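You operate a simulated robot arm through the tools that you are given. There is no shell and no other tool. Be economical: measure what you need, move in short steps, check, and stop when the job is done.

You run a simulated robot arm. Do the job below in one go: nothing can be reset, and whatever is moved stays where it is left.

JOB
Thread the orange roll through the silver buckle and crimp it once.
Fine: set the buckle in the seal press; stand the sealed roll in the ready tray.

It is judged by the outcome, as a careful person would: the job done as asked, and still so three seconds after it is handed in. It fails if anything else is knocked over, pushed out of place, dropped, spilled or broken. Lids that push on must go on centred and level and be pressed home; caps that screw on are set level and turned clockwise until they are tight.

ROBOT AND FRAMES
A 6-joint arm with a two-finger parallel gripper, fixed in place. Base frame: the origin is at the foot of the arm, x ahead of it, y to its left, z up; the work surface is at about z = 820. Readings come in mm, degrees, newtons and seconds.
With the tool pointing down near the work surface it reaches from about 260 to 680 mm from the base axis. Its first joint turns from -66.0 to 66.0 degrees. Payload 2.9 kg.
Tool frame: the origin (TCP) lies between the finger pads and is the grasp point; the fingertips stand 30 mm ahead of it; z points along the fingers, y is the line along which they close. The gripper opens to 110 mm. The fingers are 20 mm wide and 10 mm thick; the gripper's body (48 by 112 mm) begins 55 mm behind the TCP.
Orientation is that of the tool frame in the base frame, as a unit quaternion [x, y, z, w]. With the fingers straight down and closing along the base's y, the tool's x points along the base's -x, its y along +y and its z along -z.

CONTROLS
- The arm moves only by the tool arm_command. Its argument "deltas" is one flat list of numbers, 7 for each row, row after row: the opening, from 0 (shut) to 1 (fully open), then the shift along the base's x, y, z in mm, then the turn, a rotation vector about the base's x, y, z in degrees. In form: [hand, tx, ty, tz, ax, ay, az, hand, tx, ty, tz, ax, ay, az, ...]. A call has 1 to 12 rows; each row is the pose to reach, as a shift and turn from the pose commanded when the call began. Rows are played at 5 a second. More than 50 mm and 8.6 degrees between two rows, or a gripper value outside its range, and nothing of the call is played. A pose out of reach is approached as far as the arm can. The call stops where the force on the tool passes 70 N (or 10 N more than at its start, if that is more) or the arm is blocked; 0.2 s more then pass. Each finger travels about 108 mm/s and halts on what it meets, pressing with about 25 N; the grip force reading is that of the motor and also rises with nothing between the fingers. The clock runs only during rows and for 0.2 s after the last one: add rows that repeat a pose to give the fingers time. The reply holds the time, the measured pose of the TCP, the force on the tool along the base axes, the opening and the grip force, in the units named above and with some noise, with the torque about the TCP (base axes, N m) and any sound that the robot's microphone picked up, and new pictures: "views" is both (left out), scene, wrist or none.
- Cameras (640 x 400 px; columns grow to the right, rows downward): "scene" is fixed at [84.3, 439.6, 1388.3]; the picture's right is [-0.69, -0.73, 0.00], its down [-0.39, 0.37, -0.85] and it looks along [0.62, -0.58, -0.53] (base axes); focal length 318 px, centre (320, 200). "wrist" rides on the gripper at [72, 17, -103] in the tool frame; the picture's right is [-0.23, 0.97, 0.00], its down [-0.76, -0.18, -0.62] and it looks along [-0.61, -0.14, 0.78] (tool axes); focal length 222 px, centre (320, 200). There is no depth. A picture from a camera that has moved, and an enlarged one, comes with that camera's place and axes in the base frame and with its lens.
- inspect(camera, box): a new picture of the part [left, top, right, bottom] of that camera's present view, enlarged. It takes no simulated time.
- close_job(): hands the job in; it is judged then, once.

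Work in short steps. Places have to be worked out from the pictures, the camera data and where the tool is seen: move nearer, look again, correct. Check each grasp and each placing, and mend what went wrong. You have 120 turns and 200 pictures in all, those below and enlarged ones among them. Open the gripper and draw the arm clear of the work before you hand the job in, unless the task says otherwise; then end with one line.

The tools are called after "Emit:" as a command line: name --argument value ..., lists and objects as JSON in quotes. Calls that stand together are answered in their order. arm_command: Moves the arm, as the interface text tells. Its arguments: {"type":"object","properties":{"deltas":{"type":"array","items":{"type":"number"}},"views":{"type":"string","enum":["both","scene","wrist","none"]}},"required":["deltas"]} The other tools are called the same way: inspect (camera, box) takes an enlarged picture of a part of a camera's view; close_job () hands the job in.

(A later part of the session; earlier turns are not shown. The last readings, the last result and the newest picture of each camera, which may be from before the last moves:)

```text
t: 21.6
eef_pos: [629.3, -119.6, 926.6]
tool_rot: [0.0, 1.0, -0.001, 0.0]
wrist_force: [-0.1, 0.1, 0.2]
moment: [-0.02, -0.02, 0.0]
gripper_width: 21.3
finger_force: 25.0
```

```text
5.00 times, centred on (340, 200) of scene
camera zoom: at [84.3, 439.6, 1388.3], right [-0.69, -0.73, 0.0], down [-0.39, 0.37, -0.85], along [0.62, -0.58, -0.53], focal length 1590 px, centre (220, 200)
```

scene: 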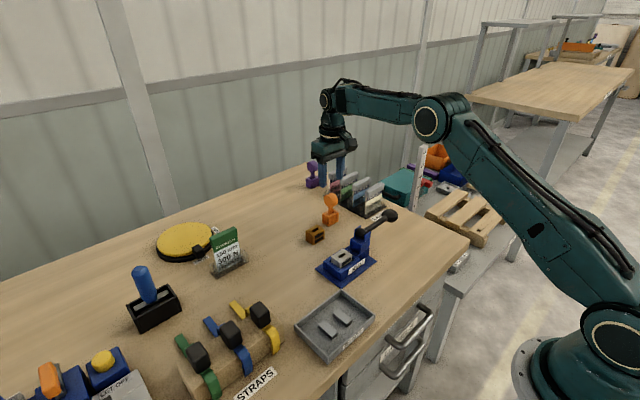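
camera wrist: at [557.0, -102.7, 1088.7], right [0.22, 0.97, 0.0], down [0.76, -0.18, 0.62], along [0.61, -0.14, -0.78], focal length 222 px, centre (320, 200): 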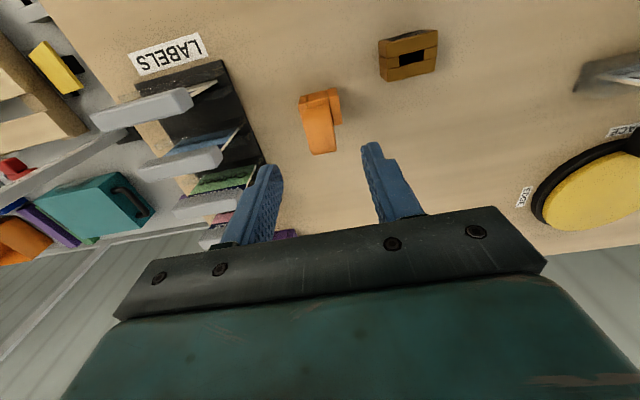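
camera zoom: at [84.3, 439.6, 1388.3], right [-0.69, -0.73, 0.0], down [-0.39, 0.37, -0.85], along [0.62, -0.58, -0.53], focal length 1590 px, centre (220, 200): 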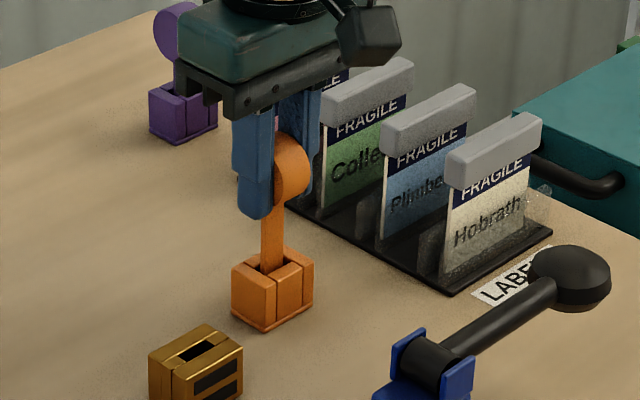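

Roll rises, holder stays. Lift well clear.

Emit:
arm_command --deltas '[0.1, 0, 0, 25, 0, 0, 0, 0.1, 0, 0, 50, 0, 0, 0, 0.1, 0, 0, 75, 0, 0, 0, 0.1, 0, 0, 75, 0, 0, 0]' --views "wrist"

Emit:
inspect --camera "scene" --box '[300, 140, 380, 230]'

Emit:
inspect --camera "wrist" --box '[240, 80, 400, 220]'

```text
t: 22.6
eef_pos: [628.2, -120.5, 1001.4]
tool_rot: [0.0, 1.0, 0.0, 0.0]
wrist_force: [-0.1, 0.4, -0.3]
moment: [0.01, 0.01, -0.01]
gripper_width: 21.2
finger_force: 24.9
camera wrist: at [555.0, -102.0, 1106.1], right [0.23, 0.97, 0.0], down [0.76, -0.18, 0.62], along [0.61, -0.14, -0.78], focal length 222 px, centre (320, 200)
```

wrist: 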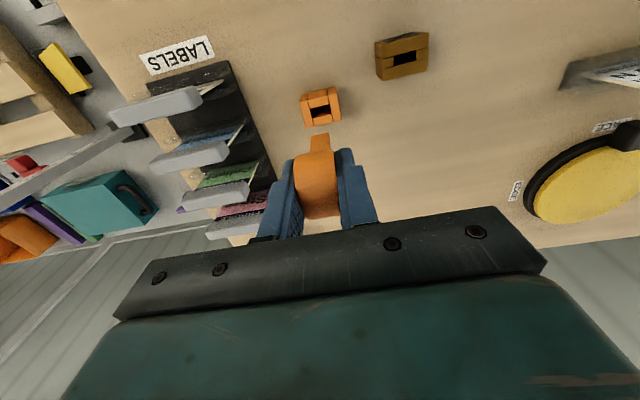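

```text
4.44 times, centred on (340, 185) of scene
camera zoom: at [84.3, 439.6, 1388.3], right [-0.69, -0.73, 0.0], down [-0.39, 0.37, -0.85], along [0.62, -0.58, -0.53], focal length 1413 px, centre (231, 267)
```

zoom: 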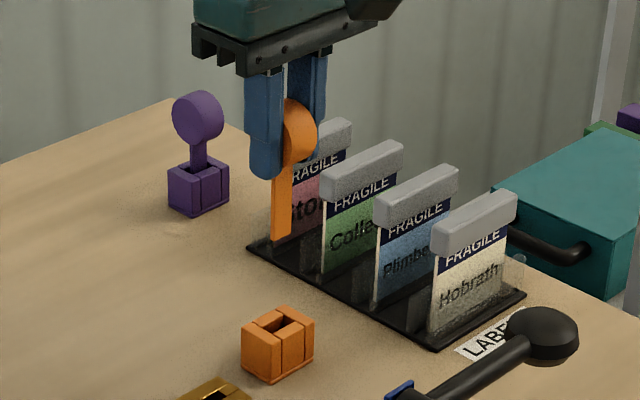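

```text
2.86 times, centred on (320, 150) of wrist
camera zoom: at [555.0, -102.0, 1106.1], right [0.23, 0.97, 0.0], down [0.76, -0.18, 0.62], along [0.61, -0.14, -0.78], focal length 635 px, centre (320, 343)
```

zoom: 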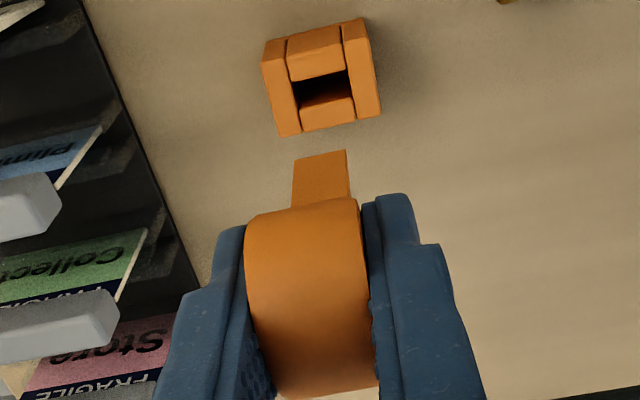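

Roll cleanly out; tongue tip ≈78 mm below TCP, ≈15 mm wide, aligned with y. Carry it above the buckle slot (≈(470,0), top 860).

Emit:
arm_command --deltas '[0.1, -35, 26, 0, 0, 0, 0, 0.1, -70, 52, 0, 0, 0, 0, 0.1, -105, 78, 0, 0, 0, 0, 0.1, -140, 104, 0, 0, 0, 0, 0.1, -159.8, 118.5, 0, 0, 0, 0, 0.1, -159.8, 118.5, -35, 0, 0, 0, 0.1, -159.8, 118.5, -45, 0, 0, 0, 0.1, -159.8, 118.5, -45, 0, 0, 0]'

Emit:
inspect --camera "wrist" --box '[260, 80, 380, 180]'

Emit:
inspect --camera "scene" --box '[310, 200, 390, 280]'

```text
t: 24.4
eef_pos: [468.0, -1.6, 954.8]
tool_rot: [0.0, 1.0, 0.0, 0.0]
wrist_force: [-0.5, -0.2, -0.4]
moment: [0.0, 0.0, 0.0]
gripper_width: 21.1
finger_force: 25.2
camera wrist: at [395.4, 16.6, 1057.5], right [0.23, 0.97, 0.0], down [0.76, -0.18, 0.62], along [0.61, -0.14, -0.78], focal length 222 px, centre (320, 200)
```

scene: 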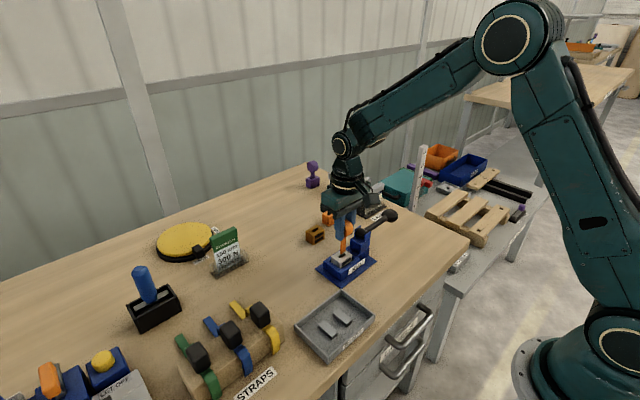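
wrist: 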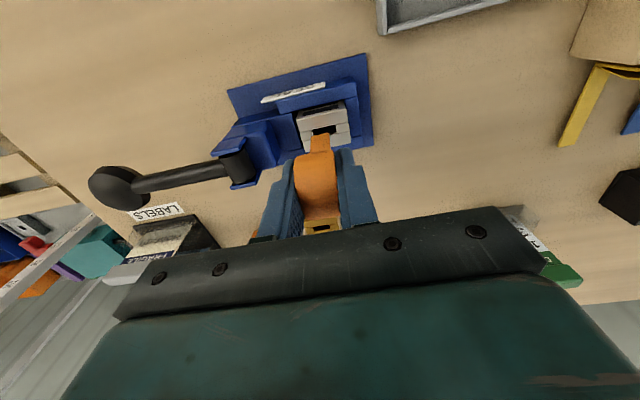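

```text
4.00 times, centred on (320, 130) of wrist
camera zoom: at [395.4, 16.6, 1057.5], right [0.23, 0.97, 0.0], down [0.76, -0.18, 0.62], along [0.61, -0.14, -0.78], focal length 888 px, centre (320, 480)
```

zoom: 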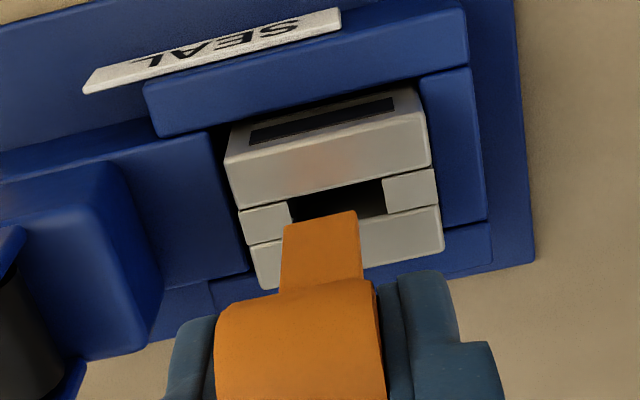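

```text
5.00 times, centred on (350, 240) of scene
camera zoom: at [84.3, 439.6, 1388.3], right [-0.69, -0.73, 0.0], down [-0.39, 0.37, -0.85], along [0.62, -0.58, -0.53], focal length 1590 px, centre (170, 0)
```

zoom: 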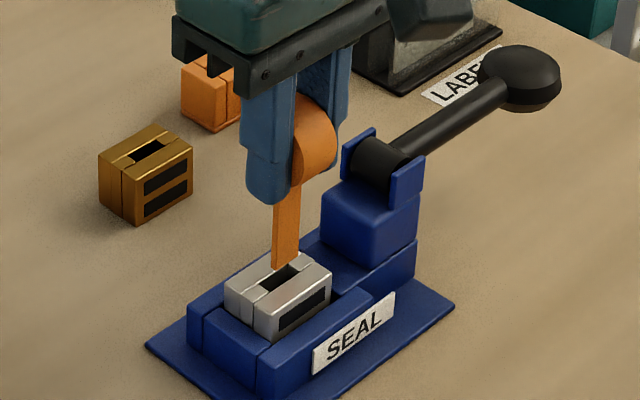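

Tongue and slot are close; a joint estimate puts the tip ~3 mm −y of slot centre. Shift +3 y, lower a little, and compare again at close range.

Emit:
arm_command --deltas '[0.1, 0, 3, 0, 0, 0, 0, 0.1, 0, 3, -5, 0, 0, 0, 0.1, 0, 3, -5, 0, 0, 0]' --views "none"

Emit:
inspect --camera "wrist" --box '[280, 90, 360, 160]'

Emit:
inspect --camera "scene" --box '[325, 225, 375, 275]'

```text
t: 25.2
eef_pos: [468.1, 0.2, 948.6]
tool_rot: [0.0, 1.0, 0.001, 0.0]
wrist_force: [-0.6, 1.2, -1.2]
moment: [0.0, 0.0, 0.0]
gripper_width: 21.2
finger_force: 25.1
```

```text
5.71 times, centred on (320, 125) of wrist
camera zoom: at [395.4, 19.4, 1053.7], right [0.23, 0.97, 0.0], down [0.76, -0.18, 0.62], along [0.61, -0.14, -0.78], focal length 1269 px, centre (320, 629)
```

zoom: 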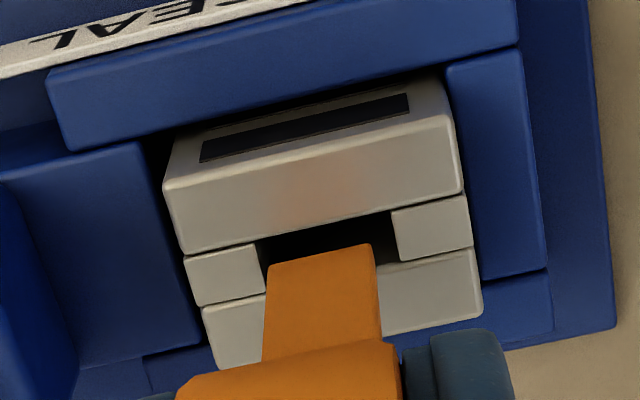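

```text
8.00 times, centred on (350, 250) of scene
camera zoom: at [84.3, 439.6, 1388.3], right [-0.69, -0.73, 0.0], down [-0.39, 0.37, -0.85], along [0.62, -0.58, -0.53], focal length 2544 px, centre (80, -200)
```

zoom: 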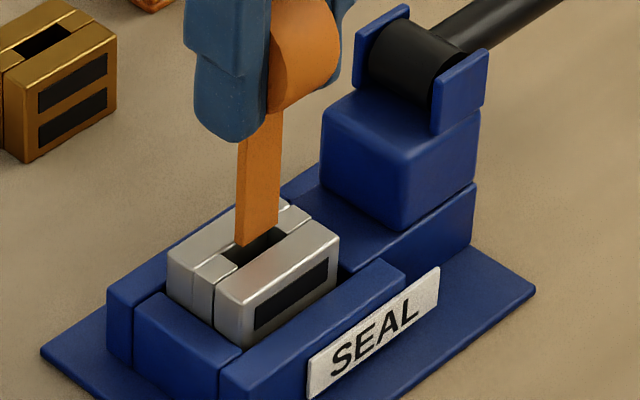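

Tongue (≈16 mm) sits centred over the slot (≈20×10) within ~1 mm. Lower slowly into it, watching force.

Emit:
arm_command --deltas '[0.1, 0, 0.7, -3, 0, 0, 0, 0.1, 0, 0.7, -6, 0, 0, 0, 0.1, 0, 0.7, -9, 0, 0, 0, 0.1, 0, 0.7, -11, 0, 0, 0]' --views "none"

Emit:
inspect --camera "wrist" --box '[280, 90, 360, 160]'

Emit:
inspect --camera "scene" --box '[325, 225, 375, 275]'

```text
t: 26.2
eef_pos: [468.9, 1.7, 939.4]
tool_rot: [0.0, 1.0, 0.0, 0.0]
wrist_force: [1.0, -0.1, -0.4]
moment: [0.01, 0.0, 0.01]
gripper_width: 21.0
finger_force: 25.5
```

```text
5.71 times, centred on (320, 125) of wrist
camera zoom: at [395.3, 20.6, 1043.1], right [0.23, 0.97, 0.0], down [0.76, -0.18, 0.62], along [0.61, -0.14, -0.78], focal length 1269 px, centre (320, 629)
```

zoom: 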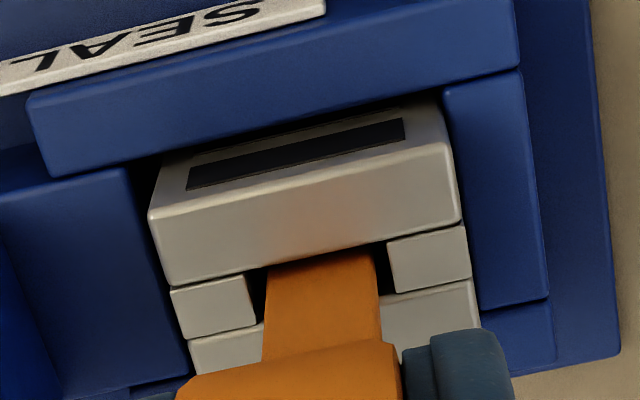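

```text
8.00 times, centred on (350, 250) of scene
camera zoom: at [84.3, 439.6, 1388.3], right [-0.69, -0.73, 0.0], down [-0.39, 0.37, -0.85], along [0.62, -0.58, -0.53], focal length 2544 px, centre (80, -200)
```

zoom: 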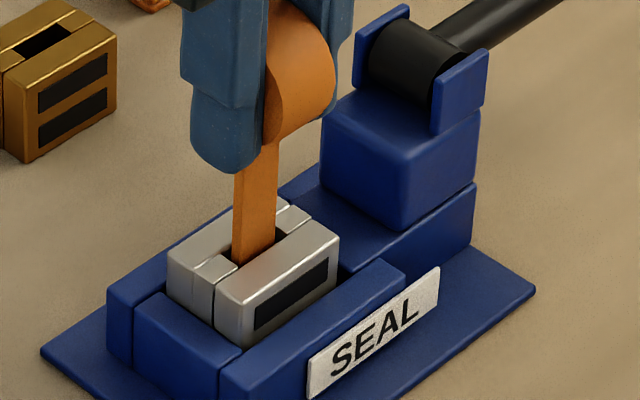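

Tip has entered the slot without force. Continue lowering, watching force.

Emit:
arm_command --deltas '[0.1, 0, 0, -4, 0, 0, 0, 0.1, 0, 0, -8, 0, 0, 0, 0.1, 0, 0, -12, 0, 0, 0, 0.1, 0, 0, -16, 0, 0, 0, 0.1, 0, 0, -20, 0, 0, 0, 0.1, 0, 0, -22, 0, 0, 0]' --views "none"

Emit:
inspect --camera "scene" --box '[325, 225, 375, 275]'

```text
t: 27.6
eef_pos: [469.7, 1.9, 917.3]
tool_rot: [-0.001, 1.0, 0.001, 0.0]
wrist_force: [0.8, -0.5, -0.9]
moment: [-0.02, 0.0, -0.01]
gripper_width: 21.3
finger_force: 24.9
```

```text
8.00 times, centred on (350, 250) of scene
camera zoom: at [84.3, 439.6, 1388.3], right [-0.69, -0.73, 0.0], down [-0.39, 0.37, -0.85], along [0.62, -0.58, -0.53], focal length 2544 px, centre (80, -200)
```

zoom: 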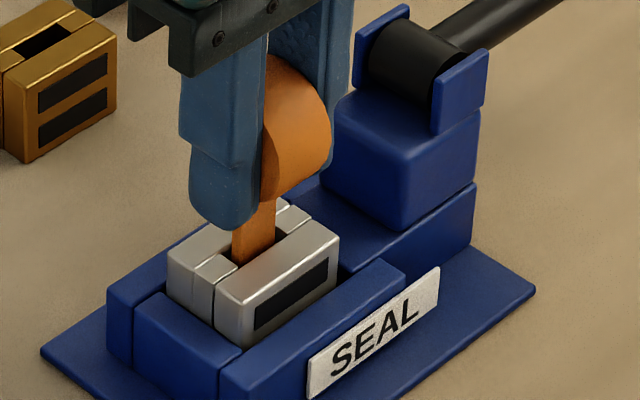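

Still free. Continue in finer steps to feel the bottom.

Emit:
arm_command --deltas '[0.1, 0, 0, -3, 0, 0, 0, 0.1, 0, 0, -6, 0, 0, 0, 0.1, 0, 0, -8, 0, 0, 0, 0.1, 0, 0, -9, 0, 0, 0, 0.1, 0, 0, -10, 0, 0, 0]' --views "none"

Emit:
inspect --camera "scene" --box '[325, 225, 375, 275]'

```text
t: 28.8
eef_pos: [469.4, 2.6, 907.5]
tool_rot: [0.0, 1.0, 0.0, -0.001]
wrist_force: [0.4, 0.1, -0.7]
moment: [-0.03, 0.02, 0.01]
gripper_width: 21.2
finger_force: 25.0
```

```text
8.00 times, centred on (350, 250) of scene
camera zoom: at [84.3, 439.6, 1388.3], right [-0.69, -0.73, 0.0], down [-0.39, 0.37, -0.85], along [0.62, -0.58, -0.53], focal length 2544 px, centre (80, -200)
```

zoom: 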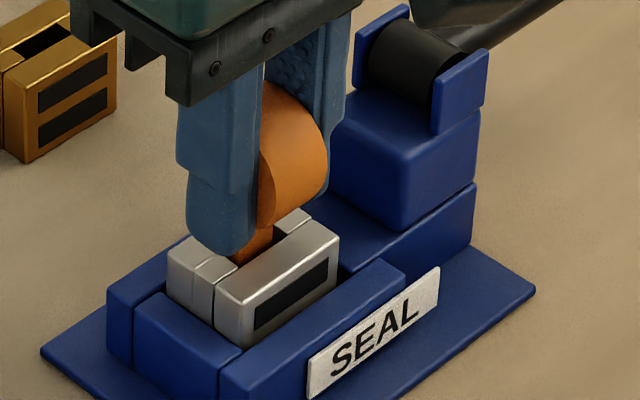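

Continue down, 1.5 mm at a time.

Emit:
arm_command --deltas '[0.1, 0, 0, -1.5, 0, 0, 0, 0.1, 0, 0, -3, 0, 0, 0, 0.1, 0, 0, -4.5, 0, 0, 0, 0.1, 0, 0, -6, 0, 0, 0, 0.1, 0, 0, -7, 0, 0, 0, 0.1, 0, 0, -8, 0, 0, 0]' --views "none"

Emit:
inspect --camera "scene" --box '[325, 225, 375, 275]'

Emit:
inspect --camera "wrist" --box '[260, 90, 380, 200]'

```text
t: 30.2
eef_pos: [469.7, 1.9, 901.1]
tool_rot: [0.0, 1.0, 0.0, 0.003]
wrist_force: [4.2, 0.2, 21.8]
moment: [0.02, -0.29, 0.01]
gripper_width: 21.1
finger_force: 24.7
```

```text
8.00 times, centred on (350, 250) of scene
camera zoom: at [84.1, 439.6, 1388.3], right [-0.69, -0.73, 0.0], down [-0.39, 0.37, -0.85], along [0.62, -0.58, -0.53], focal length 2544 px, centre (80, -200)
```

zoom: 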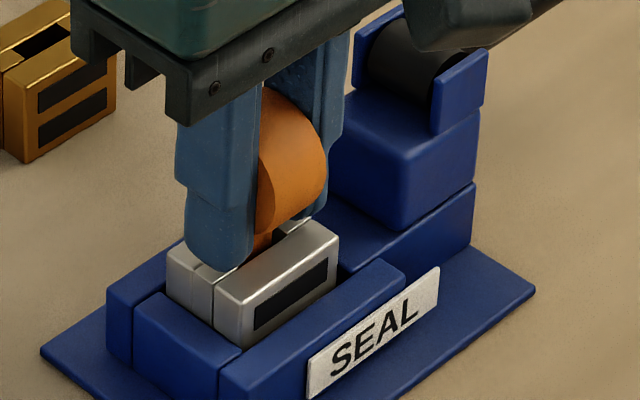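

```text
3.64 times, centred on (320, 145) of wrist
camera zoom: at [396.1, 20.1, 1004.0], right [0.23, 0.97, 0.0], down [0.76, -0.18, 0.63], along [0.61, -0.14, -0.78], focal length 808 px, centre (320, 400)
```

zoom: 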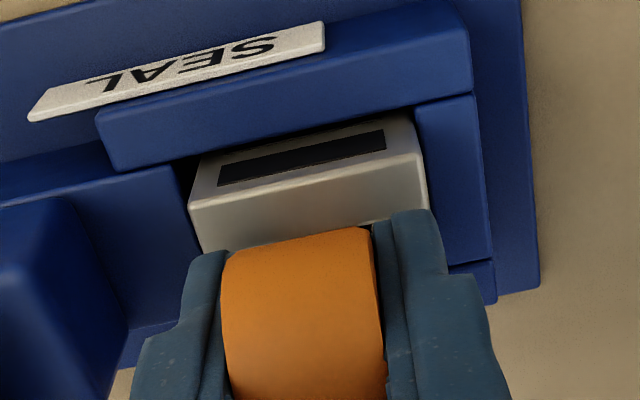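

Tongue has bottomed (22 N, force at the tip). Ease off, open slightly, and see that the roll stays.

Emit:
arm_command --deltas '[0.1, 0, 0, 1.6, 0, 0, 0, 0.25, 0, 0, 1.6, 0, 0, 0, 0.3, 0, 0, 1.6, 0, 0, 0, 0.3, 0, 0, 1.6, 0, 0, 0]' --views "none"

Emit:
inspect --camera "scene" --box '[325, 225, 375, 275]'

Emit:
inspect --camera "wrist" --box '[260, 90, 380, 200]'

```text
t: 31.2
eef_pos: [468.5, 1.4, 900.2]
tool_rot: [0.0, 1.0, 0.0, 0.001]
wrist_force: [0.5, 0.0, 0.3]
moment: [0.02, 0.0, -0.01]
gripper_width: 33.1
finger_force: 0.1
```

```text
8.00 times, centred on (350, 250) of scene
camera zoom: at [84.3, 439.6, 1388.3], right [-0.69, -0.73, 0.0], down [-0.39, 0.37, -0.85], along [0.62, -0.58, -0.53], focal length 2544 px, centre (80, -200)
```

zoom: 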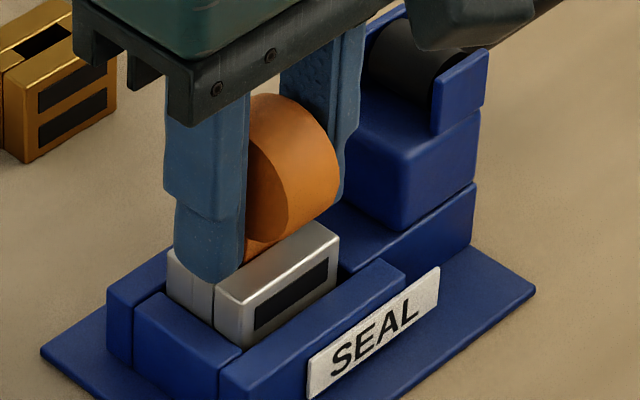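

```text
3.64 times, centred on (320, 145) of wrist
camera zoom: at [395.4, 20.4, 1004.8], right [0.23, 0.97, 0.0], down [0.76, -0.18, 0.62], along [0.61, -0.14, -0.78], focal length 808 px, centre (320, 400)
```

zoom: 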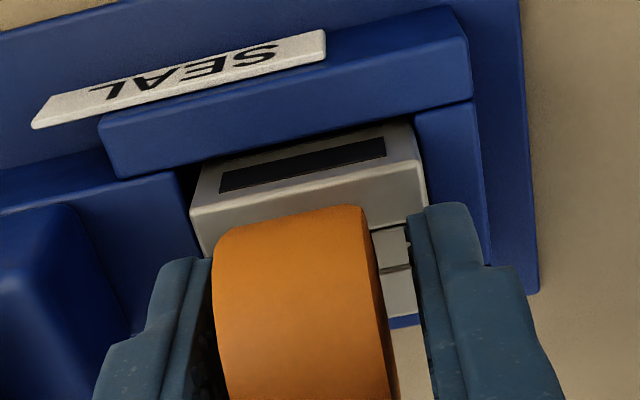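

The roll leans slightly within the slot's slack but stays threaded. Open wider and rise straight up.

Emit:
arm_command --deltas '[0.6, 0, 0, 0, 0, 0, 0, 0.6, 0, 0, 0, 0, 0, 0, 0.6, 0, 0, 25, 0, 0, 0, 0.6, 0, 0, 60, 0, 0, 0, 0.6, 0, 0, 100, 0, 0, 0]'

Emit:
inspect --camera "scene" --box '[320, 205, 400, 285]'

Emit:
inspect --camera "wrist" --box '[220, 60, 400, 200]'

```text
t: 32.4
eef_pos: [468.7, 0.1, 1001.7]
tool_rot: [0.0, 1.0, 0.0, -0.001]
wrist_force: [-0.2, -1.0, 0.6]
moment: [0.03, 0.02, 0.0]
gripper_width: 66.2
finger_force: 0.1
camera wrist: at [396.1, 17.6, 1105.3], right [0.23, 0.97, 0.0], down [0.76, -0.18, 0.62], along [0.61, -0.14, -0.78], focal length 222 px, centre (320, 200)
```

scene: 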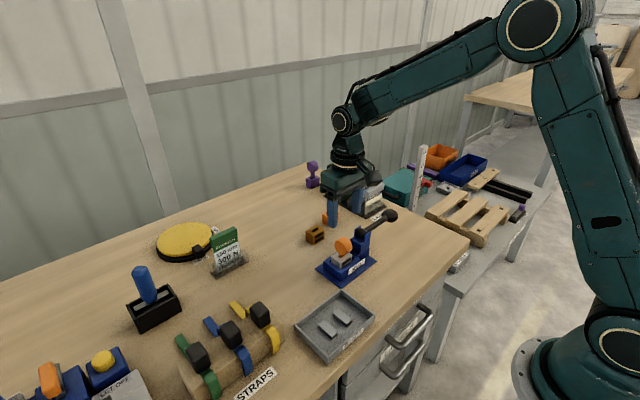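
wrist: 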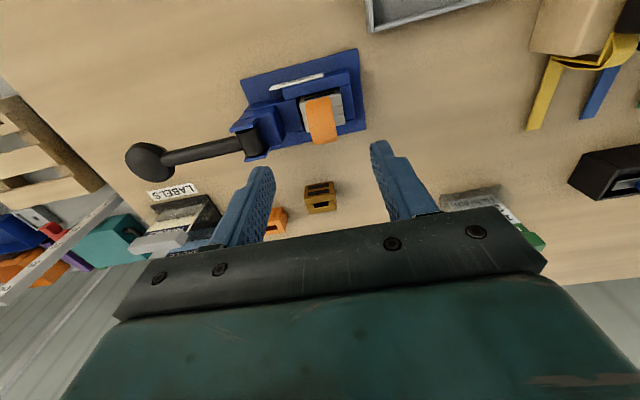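

```text
5.00 times, centred on (360, 245) of scene
camera zoom: at [84.3, 439.6, 1388.3], right [-0.69, -0.73, 0.0], down [-0.39, 0.37, -0.85], along [0.62, -0.58, -0.53], focal length 1590 px, centre (120, -25)
```

zoom: 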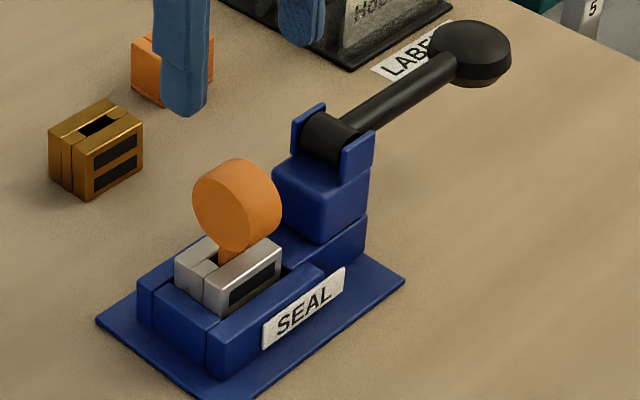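

```text
2.86 times, centred on (310, 130) of wrist
camera zoom: at [396.1, 17.6, 1105.3], right [0.23, 0.97, 0.0], down [0.76, -0.18, 0.62], along [0.61, -0.14, -0.78], focal length 635 px, centre (349, 400)
```

zoom: 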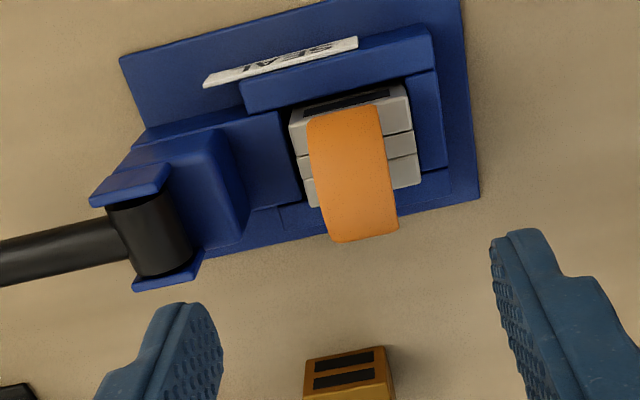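

Roll stands threaded. Lever: pivot ≈(475,−70,890), knob ≈(472,−186,891), nearly horizontal. Close the fingers and go above the knob.

Emit:
arm_command --deltas '[0.3, 1, -45, 0, 0, 0, 0, 0, 2, -90, 0, 0, 0, 0, 0, 2.5, -135, 0, 0, 0, 0, 0, 2.5, -184, 0, 0, 0, 0, 0, 2.5, -184, -30, 0, 0, 0, 0, 2.5, -184, -45, 0, 0, 0, 0, 2.5, -184, -45, 0, 0, 0]'

Emit:
inspect --camera "wrist" --box '[240, 60, 440, 220]'

Emit:
inspect --camera "scene" --box '[320, 185, 420, 285]'

```text
t: 34.0
eef_pos: [471.2, -182.1, 957.3]
tool_rot: [0.0, 1.0, -0.001, 0.0]
wrist_force: [0.2, 1.1, 0.7]
moment: [-0.02, 0.01, -0.03]
gripper_width: 0.1
finger_force: 25.0
camera wrist: at [397.8, -163.6, 1060.9], right [0.23, 0.97, 0.0], down [0.76, -0.18, 0.62], along [0.61, -0.14, -0.78], focal length 222 px, centre (320, 200)
```

scene: 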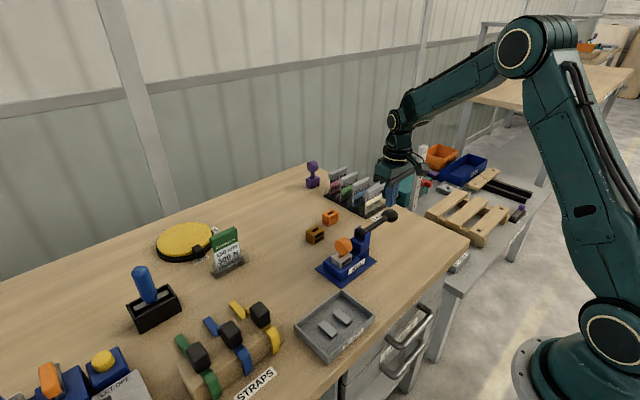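
wrist: 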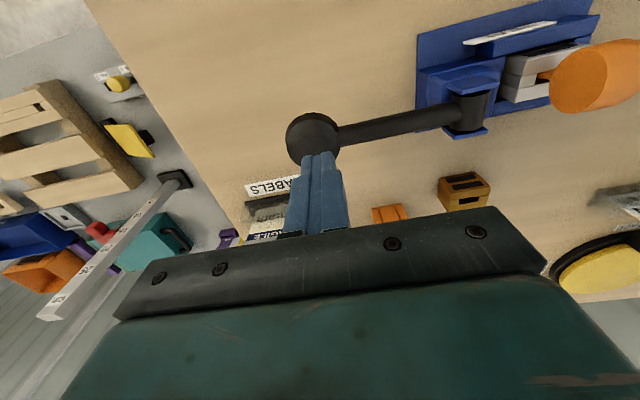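

```text
2.50 times, centred on (340, 140) of wrist
camera zoom: at [397.8, -163.6, 1060.9], right [0.23, 0.97, 0.0], down [0.76, -0.18, 0.62], along [0.61, -0.14, -0.78], focal length 555 px, centre (270, 350)
```

zoom: 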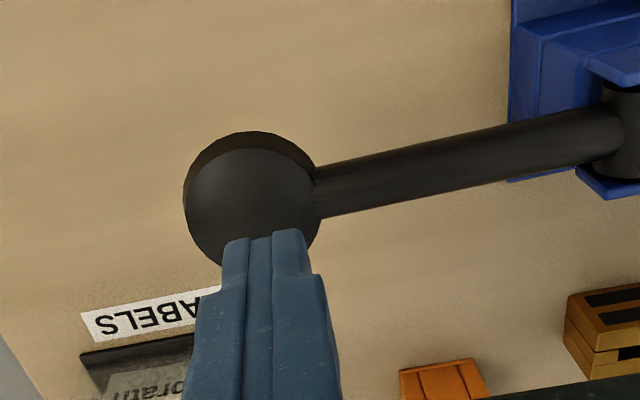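

```text
4.00 times, centred on (370, 235) of scene
camera zoom: at [84.3, 439.6, 1388.3], right [-0.69, -0.73, 0.0], down [-0.39, 0.37, -0.85], along [0.62, -0.58, -0.53], focal length 1272 px, centre (120, 60)
```

zoom: 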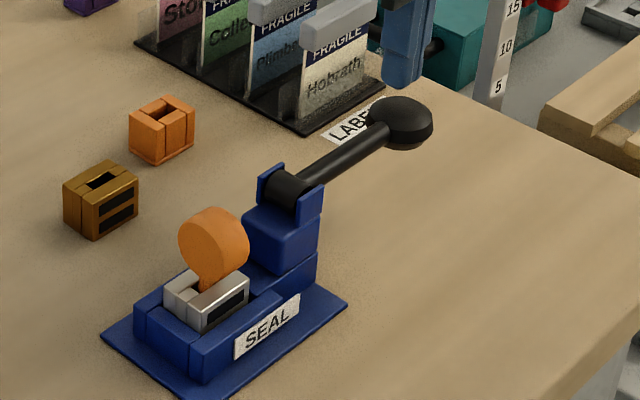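

Knob centre ≈(468,−185). Shift onto it and press down gently, watching force and sound.

Emit:
arm_command --deltas '[0, -3, -3, -10, 0, 0, 0, 0, -3, -3, -16, 0, 0, 0, 0, -3, -3, -20, 0, 0, 0, 0, -3, -3, -24, 0, 0, 0, 0, -3, -3, -28, 0, 0, 0]' --views "none"

Emit:
inspect --camera "scene" --box '[320, 185, 420, 285]'

```text
t: 35.2
eef_pos: [468.5, -184.5, 929.2]
tool_rot: [0.0, 1.0, 0.0, 0.0]
wrist_force: [-1.1, -1.6, 2.6]
moment: [0.0, 0.02, 0.0]
gripper_width: 0.2
finger_force: 24.9
```

```text
4.00 times, centred on (370, 235) of scene
camera zoom: at [84.3, 439.6, 1388.3], right [-0.69, -0.73, 0.0], down [-0.39, 0.37, -0.85], along [0.62, -0.58, -0.53], focal length 1272 px, centre (120, 60)
```

zoom: 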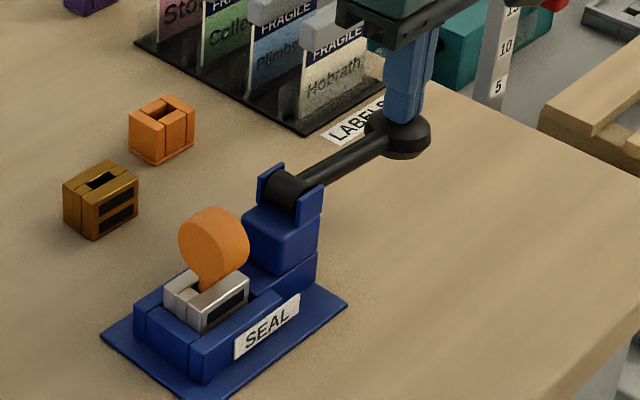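

The lever swings down with low resistance. Continue along its arc.

Emit:
arm_command --deltas '[0, 0, 0.5, -6, 0, 0, 0, 0, 0, 1, -12, 0, 0, 0, 0, 0, 2, -18, 0, 0, 0, 0, 0, 4, -24, 0, 0, 0, 0, 0, 6, -30, 0, 0, 0]' --views "none"

Emit:
inspect --camera "scene" --box '[320, 185, 420, 285]'

```text
t: 36.4
eef_pos: [469.5, -181.5, 902.2]
tool_rot: [0.003, 1.0, -0.002, 0.003]
wrist_force: [-17.7, -14.0, 47.9]
moment: [0.0, 0.48, 0.12]
gripper_width: 0.0
finger_force: 25.1
```

```text
4.00 times, centred on (370, 235) of scene
camera zoom: at [83.2, 439.5, 1388.4], right [-0.69, -0.73, 0.0], down [-0.39, 0.37, -0.85], along [0.62, -0.58, -0.53], focal length 1272 px, centre (120, 60)
```

zoom: 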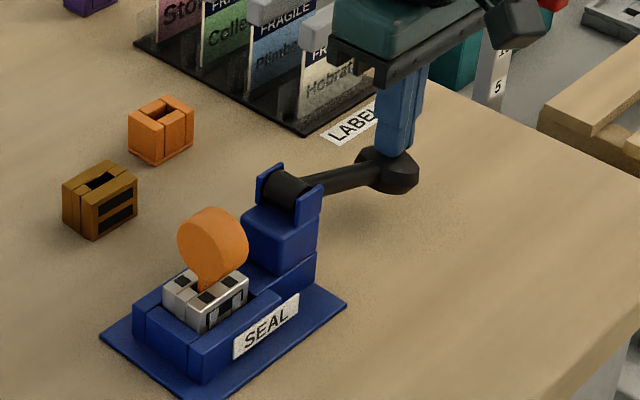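

Force rose to ~48 N and the buckle looks changed. Inspect before doing more.

Emit:
inspect --camera "scene" --box '[330, 225, 380, 275]'

```text
8.00 times, centred on (355, 250) of scene
camera zoom: at [83.2, 439.5, 1388.4], right [-0.69, -0.73, 0.0], down [-0.39, 0.37, -0.85], along [0.62, -0.58, -0.53], focal length 2544 px, centre (40, -200)
```

zoom: 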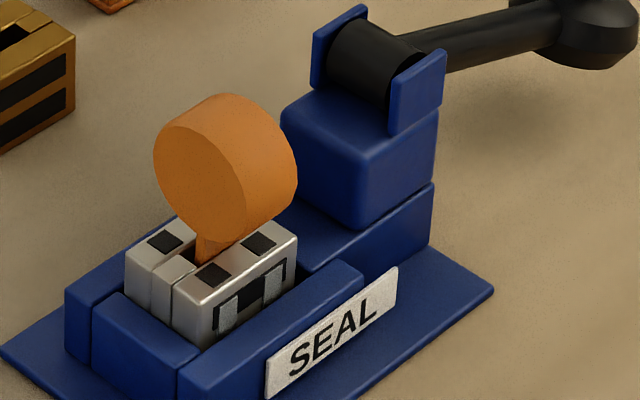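

Crimp marks have appeared on the buckle: crimped once. Raise slowly so the lever isn't struck.

Emit:
arm_command --deltas '[0, 0, -1, 8, 0, 0, 0, 0, 0, -3, 20, 0, 0, 0, 0, 0, -4, 32, 0, 0, 0, 0, 0, -4, 55, 0, 0, 0, 0, 0, -4, 90, 0, 0, 0, 0, 0, -4, 110, 0, 0, 0]'

Emit:
inspect --camera "scene" --box '[320, 185, 420, 285]'

```text
t: 37.8
eef_pos: [470.6, -182.2, 1009.1]
tool_rot: [0.0, 1.0, 0.0, 0.0]
wrist_force: [-0.2, 0.7, 0.1]
moment: [-0.02, 0.01, 0.01]
gripper_width: 0.0
finger_force: 25.2
camera wrist: at [396.9, -163.6, 1113.5], right [0.23, 0.97, 0.0], down [0.76, -0.18, 0.62], along [0.61, -0.14, -0.78], focal length 222 px, centre (320, 200)
```

scene: 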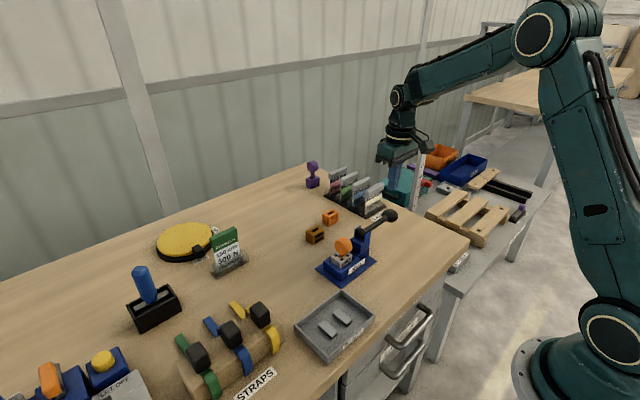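
wrist: 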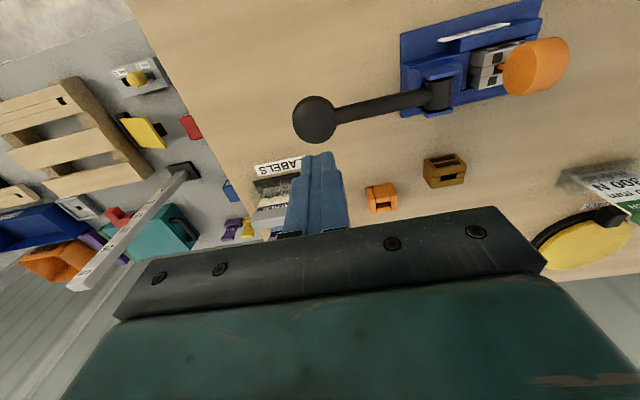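

```text
4.00 times, centred on (370, 235) of scene
camera zoom: at [84.3, 439.6, 1388.3], right [-0.69, -0.73, 0.0], down [-0.39, 0.37, -0.85], along [0.62, -0.58, -0.53], focal length 1272 px, centre (120, 60)
```

zoom: 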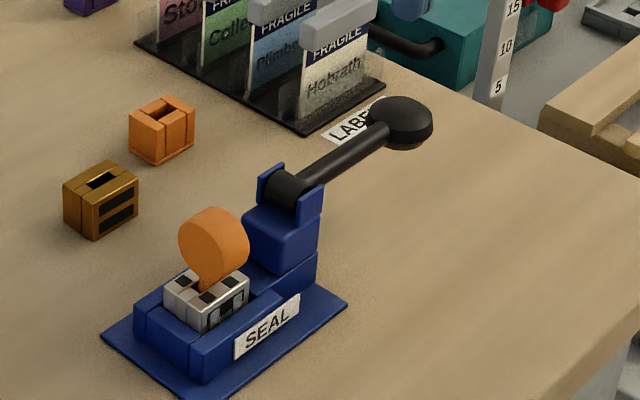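

Lever sprang back, seal done. Next I'll grip the buckle by its ±y faces above the pocket walls. Go above for a precise look (hand at ~58 mm opening).

Emit:
arm_command --deltas '[0.2, 0, 40, 0, 0, 0, 0, 0.4, 0, 80, 0, 0, 0, 0, 0.53, 0, 120, 0, 0, 0, 0, 0.53, 0, 160, 0, 0, 0, 0, 0.53, 0, 186, -20, 0, 0, 0, 0.53, 0, 186, -40, 0, 0, 0, 0.53, 0, 186, -40, 0, 0, 0]' --views "none"

Emit:
inspect --camera "wrist" --box '[240, 60, 400, 200]'

Emit:
inspect --camera "scene" --box '[320, 215, 380, 275]'

```text
t: 39.4
eef_pos: [470.0, 3.6, 968.8]
tool_rot: [0.0, 1.0, 0.0, -0.001]
wrist_force: [0.5, -0.3, 0.5]
moment: [-0.01, -0.02, 0.02]
gripper_width: 58.1
finger_force: 0.0
```

```text
2.86 times, centred on (320, 130) of wrist
camera zoom: at [395.9, 21.5, 1071.5], right [0.23, 0.97, 0.0], down [0.76, -0.18, 0.62], along [0.61, -0.14, -0.78], focal length 635 px, centre (320, 400)
```

zoom: 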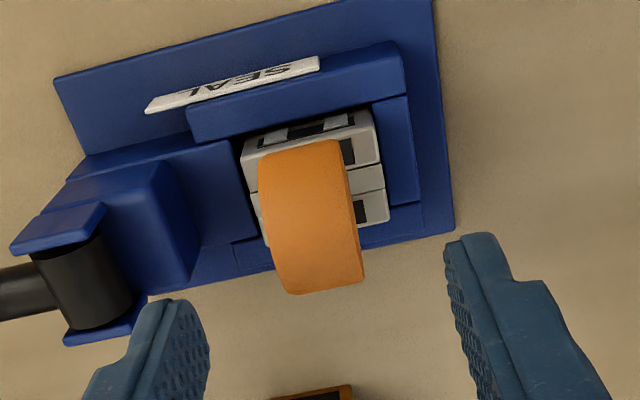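

```text
6.67 times, centred on (350, 245) of scene
camera zoom: at [84.3, 439.6, 1388.3], right [-0.69, -0.73, 0.0], down [-0.39, 0.37, -0.85], along [0.62, -0.58, -0.53], focal length 2120 px, centre (120, -100)
```

zoom: 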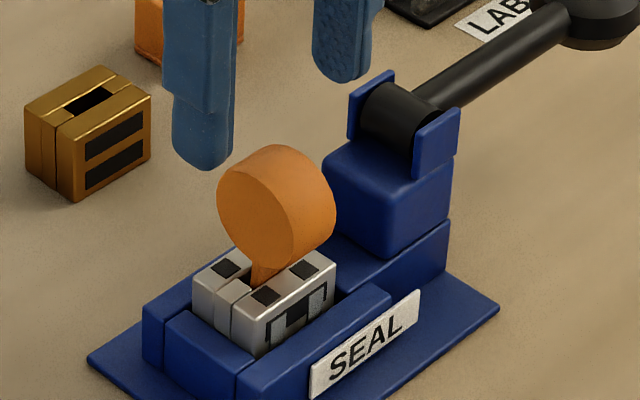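

Buckle centre y≈3. Descend straddling disc and buckle (fingers at ±29 mm), stopping with tips just above the wall tops.

Emit:
arm_command --deltas '[0.53, 1, -1, -25, 0, 0, 0, 0.53, 1, -1, -50, 0, 0, 0, 0.53, 1, -1, -70, 0, 0, 0, 0.53, 1, -1, -80, 0, 0, 0, 0.53, 1, -1, -85, 0, 0, 0, 0.53, 1, -1, -85, 0, 0, 0]' --views "none"

Emit:
inspect --camera "wrist" --box '[240, 80, 400, 220]'

Emit:
inspect --camera "scene" --box '[320, 215, 380, 275]'

```text
t: 40.8
eef_pos: [469.7, 2.1, 884.6]
tool_rot: [0.0, 1.0, 0.0, 0.0]
wrist_force: [0.0, 0.5, -0.6]
moment: [0.03, -0.02, 0.06]
gripper_width: 58.2
finger_force: 0.1
```

```text
2.86 times, centred on (320, 150) of wrist
camera zoom: at [397.0, 20.5, 987.6], right [0.23, 0.97, 0.0], down [0.76, -0.18, 0.62], along [0.61, -0.14, -0.78], focal length 635 px, centre (320, 343)
```

zoom: 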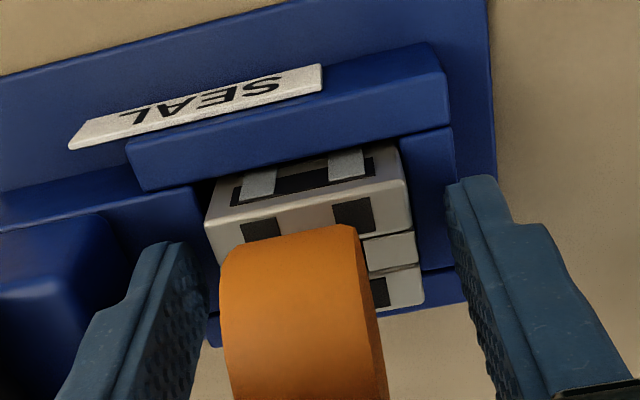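

```text
6.67 times, centred on (350, 245) of scene
camera zoom: at [84.3, 439.6, 1388.3], right [-0.69, -0.73, 0.0], down [-0.39, 0.37, -0.85], along [0.62, -0.58, -0.53], focal length 2120 px, centre (120, -100)
```

zoom: 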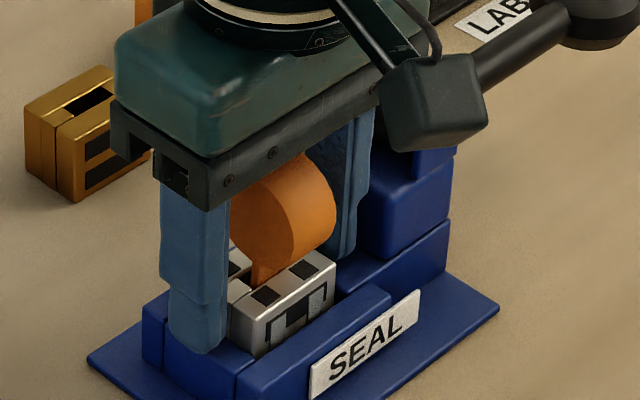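

Straddling with no contact. Shift −1 y, lower 1 mm, and close.

Emit:
arm_command --deltas '[0.53, 0, -1, -1, 0, 0, 0, 0.42, 0, -1, -1, 0, 0, 0, 0.3, 0, -1, -1, 0, 0, 0, 0.3, 0, -1, -1, 0, 0, 0, 0.3, 0, -1, -1, 0, 0, 0]' --views "none"

Emit:
inspect --camera "wrist" --box '[240, 80, 400, 220]'

```text
t: 42.0
eef_pos: [469.4, 0.8, 880.8]
tool_rot: [0.0, 1.0, 0.0, 0.0]
wrist_force: [0.9, 0.4, -1.0]
moment: [0.0, 0.0, 0.02]
gripper_width: 43.7
finger_force: 24.6
```

```text
2.86 times, centred on (320, 150) of wrist
camera zoom: at [396.7, 19.2, 986.1], right [0.23, 0.97, 0.0], down [0.76, -0.18, 0.62], along [0.61, -0.14, -0.78], focal length 635 px, centre (320, 343)
```

zoom: 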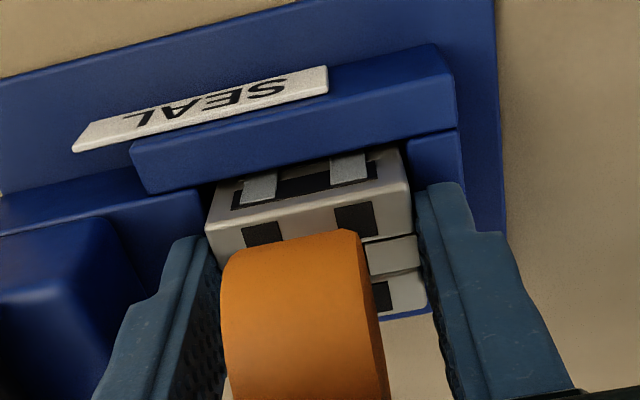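

Gripped on the buckle (43.7 mm). Lift slowly straight up and check.

Emit:
arm_command --deltas '[0.3, 0, 0, 5, 0, 0, 0, 0.3, 0, 0, 12, 0, 0, 0, 0.3, 0, 0, 22, 0, 0, 0, 0.3, 0, 0, 40, 0, 0, 0, 0.3, 0, 0, 65, 0, 0, 0, 0.3, 0, 0, 90, 0, 0, 0, 0.3, 0, 0, 90, 0, 0, 0]'

Emit:
inspect --camera "scene" --box '[310, 175, 400, 275]'

Emit:
inspect --camera "wrist" --box '[240, 80, 400, 220]'

```text
t: 43.6
eef_pos: [470.1, 1.3, 972.0]
tool_rot: [-0.001, 1.0, 0.0, 0.0]
wrist_force: [-0.7, -0.6, -1.7]
moment: [0.0, -0.02, 0.03]
gripper_width: 43.6
finger_force: 24.8
camera wrist: at [397.4, 18.9, 1075.0], right [0.23, 0.97, 0.0], down [0.76, -0.18, 0.62], along [0.61, -0.14, -0.78], focal length 222 px, centre (320, 200)
```

scene: 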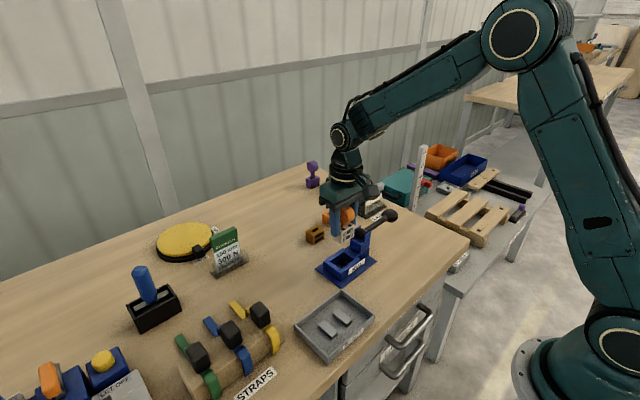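
wrist: 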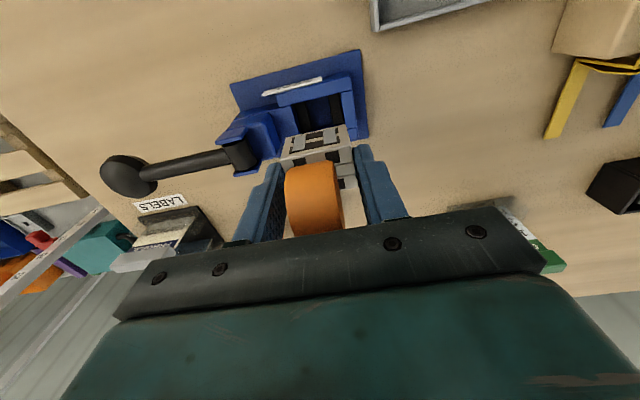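

```text
4.00 times, centred on (355, 225) of scene
camera zoom: at [84.4, 439.6, 1388.3], right [-0.69, -0.73, 0.0], down [-0.39, 0.37, -0.85], along [0.62, -0.58, -0.53], focal length 1272 px, centre (180, 100)
```

zoom: 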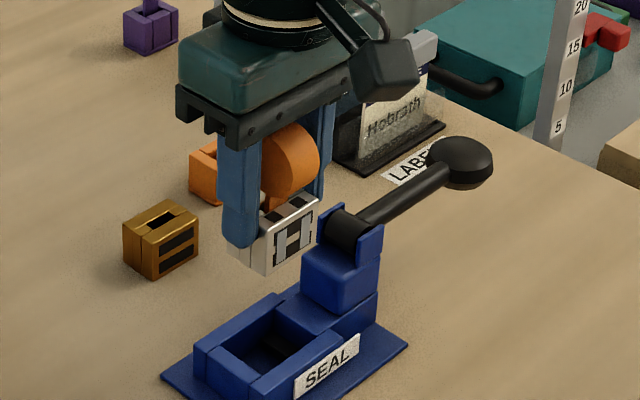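

```text
2.86 times, centred on (320, 150) of wrist
camera zoom: at [397.4, 18.9, 1075.0], right [0.23, 0.97, 0.0], down [0.76, -0.18, 0.62], along [0.61, -0.14, -0.78], focal length 635 px, centre (320, 343)
```

zoom: 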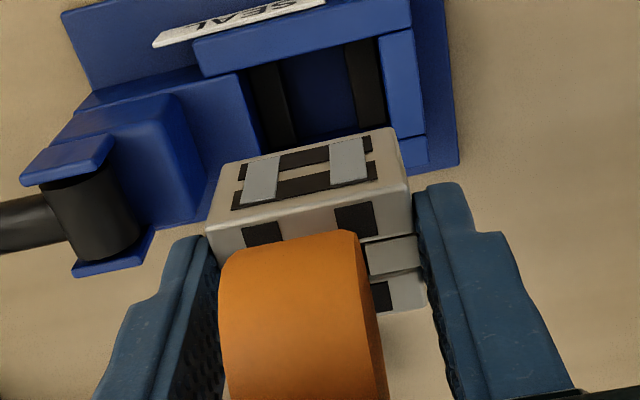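

Sealed roll lifted, level. Inspect the tray unobstructed and move above it.

Emit:
inspect --camera "scene" --box '[285, 280, 385, 370]'

Emit:
arm_command --deltas '[0.3, -5, 35, 0, 0, 0, 0, 0.3, -30, 70, 0, 0, 0, 0, 0.3, -60, 100, 0, 0, 0, 0, 0.3, -90, 120, 0, 0, 0, 0, 0.3, -101, 129, 0, 0, 0, 0, 0.3, -101, 129, 0, 0, 0, 0]'

Emit:
inspect --camera "wrist" --box '[220, 20, 420, 200]'

```text
4.44 times, centred on (335, 325) of scene
camera zoom: at [84.4, 439.6, 1388.3], right [-0.69, -0.73, 0.0], down [-0.39, 0.37, -0.85], along [0.62, -0.58, -0.53], focal length 1413 px, centre (253, -356)
```

zoom: 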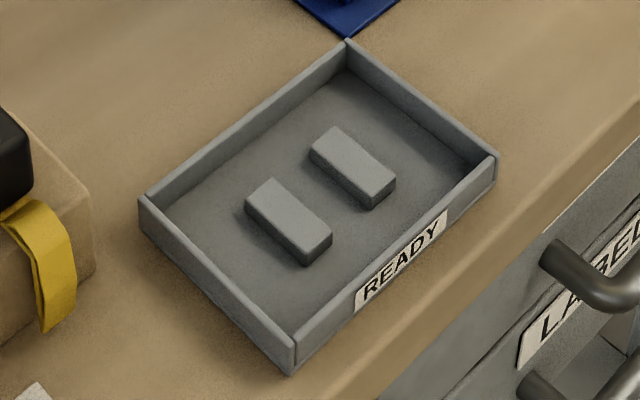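

```text
t: 45.0
eef_pos: [368.6, 130.7, 971.7]
tool_rot: [0.0, 1.0, 0.0, 0.0]
wrist_force: [-0.2, -0.2, -1.7]
moment: [0.0, 0.0, -0.02]
gripper_width: 43.8
finger_force: 24.7
camera wrist: at [295.4, 148.8, 1076.0], right [0.23, 0.97, 0.0], down [0.76, -0.18, 0.62], along [0.61, -0.14, -0.78], focal length 222 px, centre (320, 200)
```

scene: 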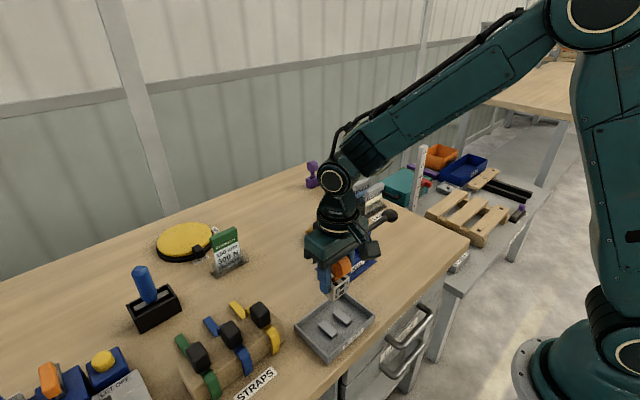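
wrist: 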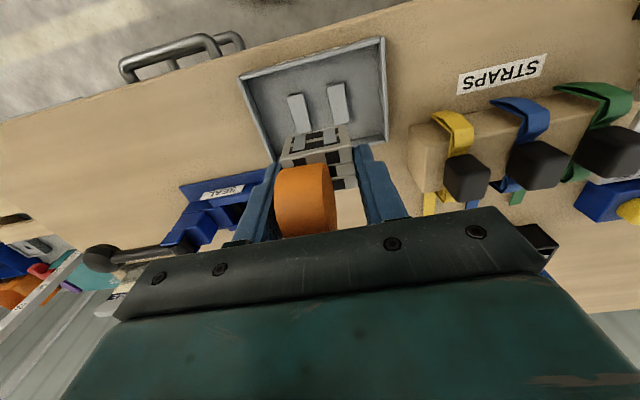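

```text
2.22 times, centred on (320, 110) of wrist
camera zoom: at [295.4, 148.8, 1076.0], right [0.23, 0.97, 0.0], down [0.76, -0.18, 0.62], along [0.61, -0.14, -0.78], focal length 494 px, centre (320, 400)
```

zoom: 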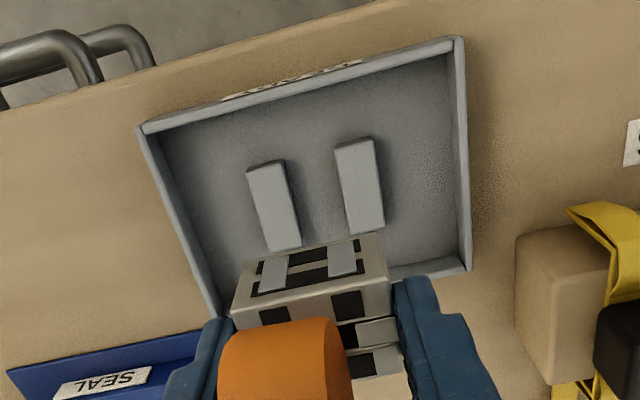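

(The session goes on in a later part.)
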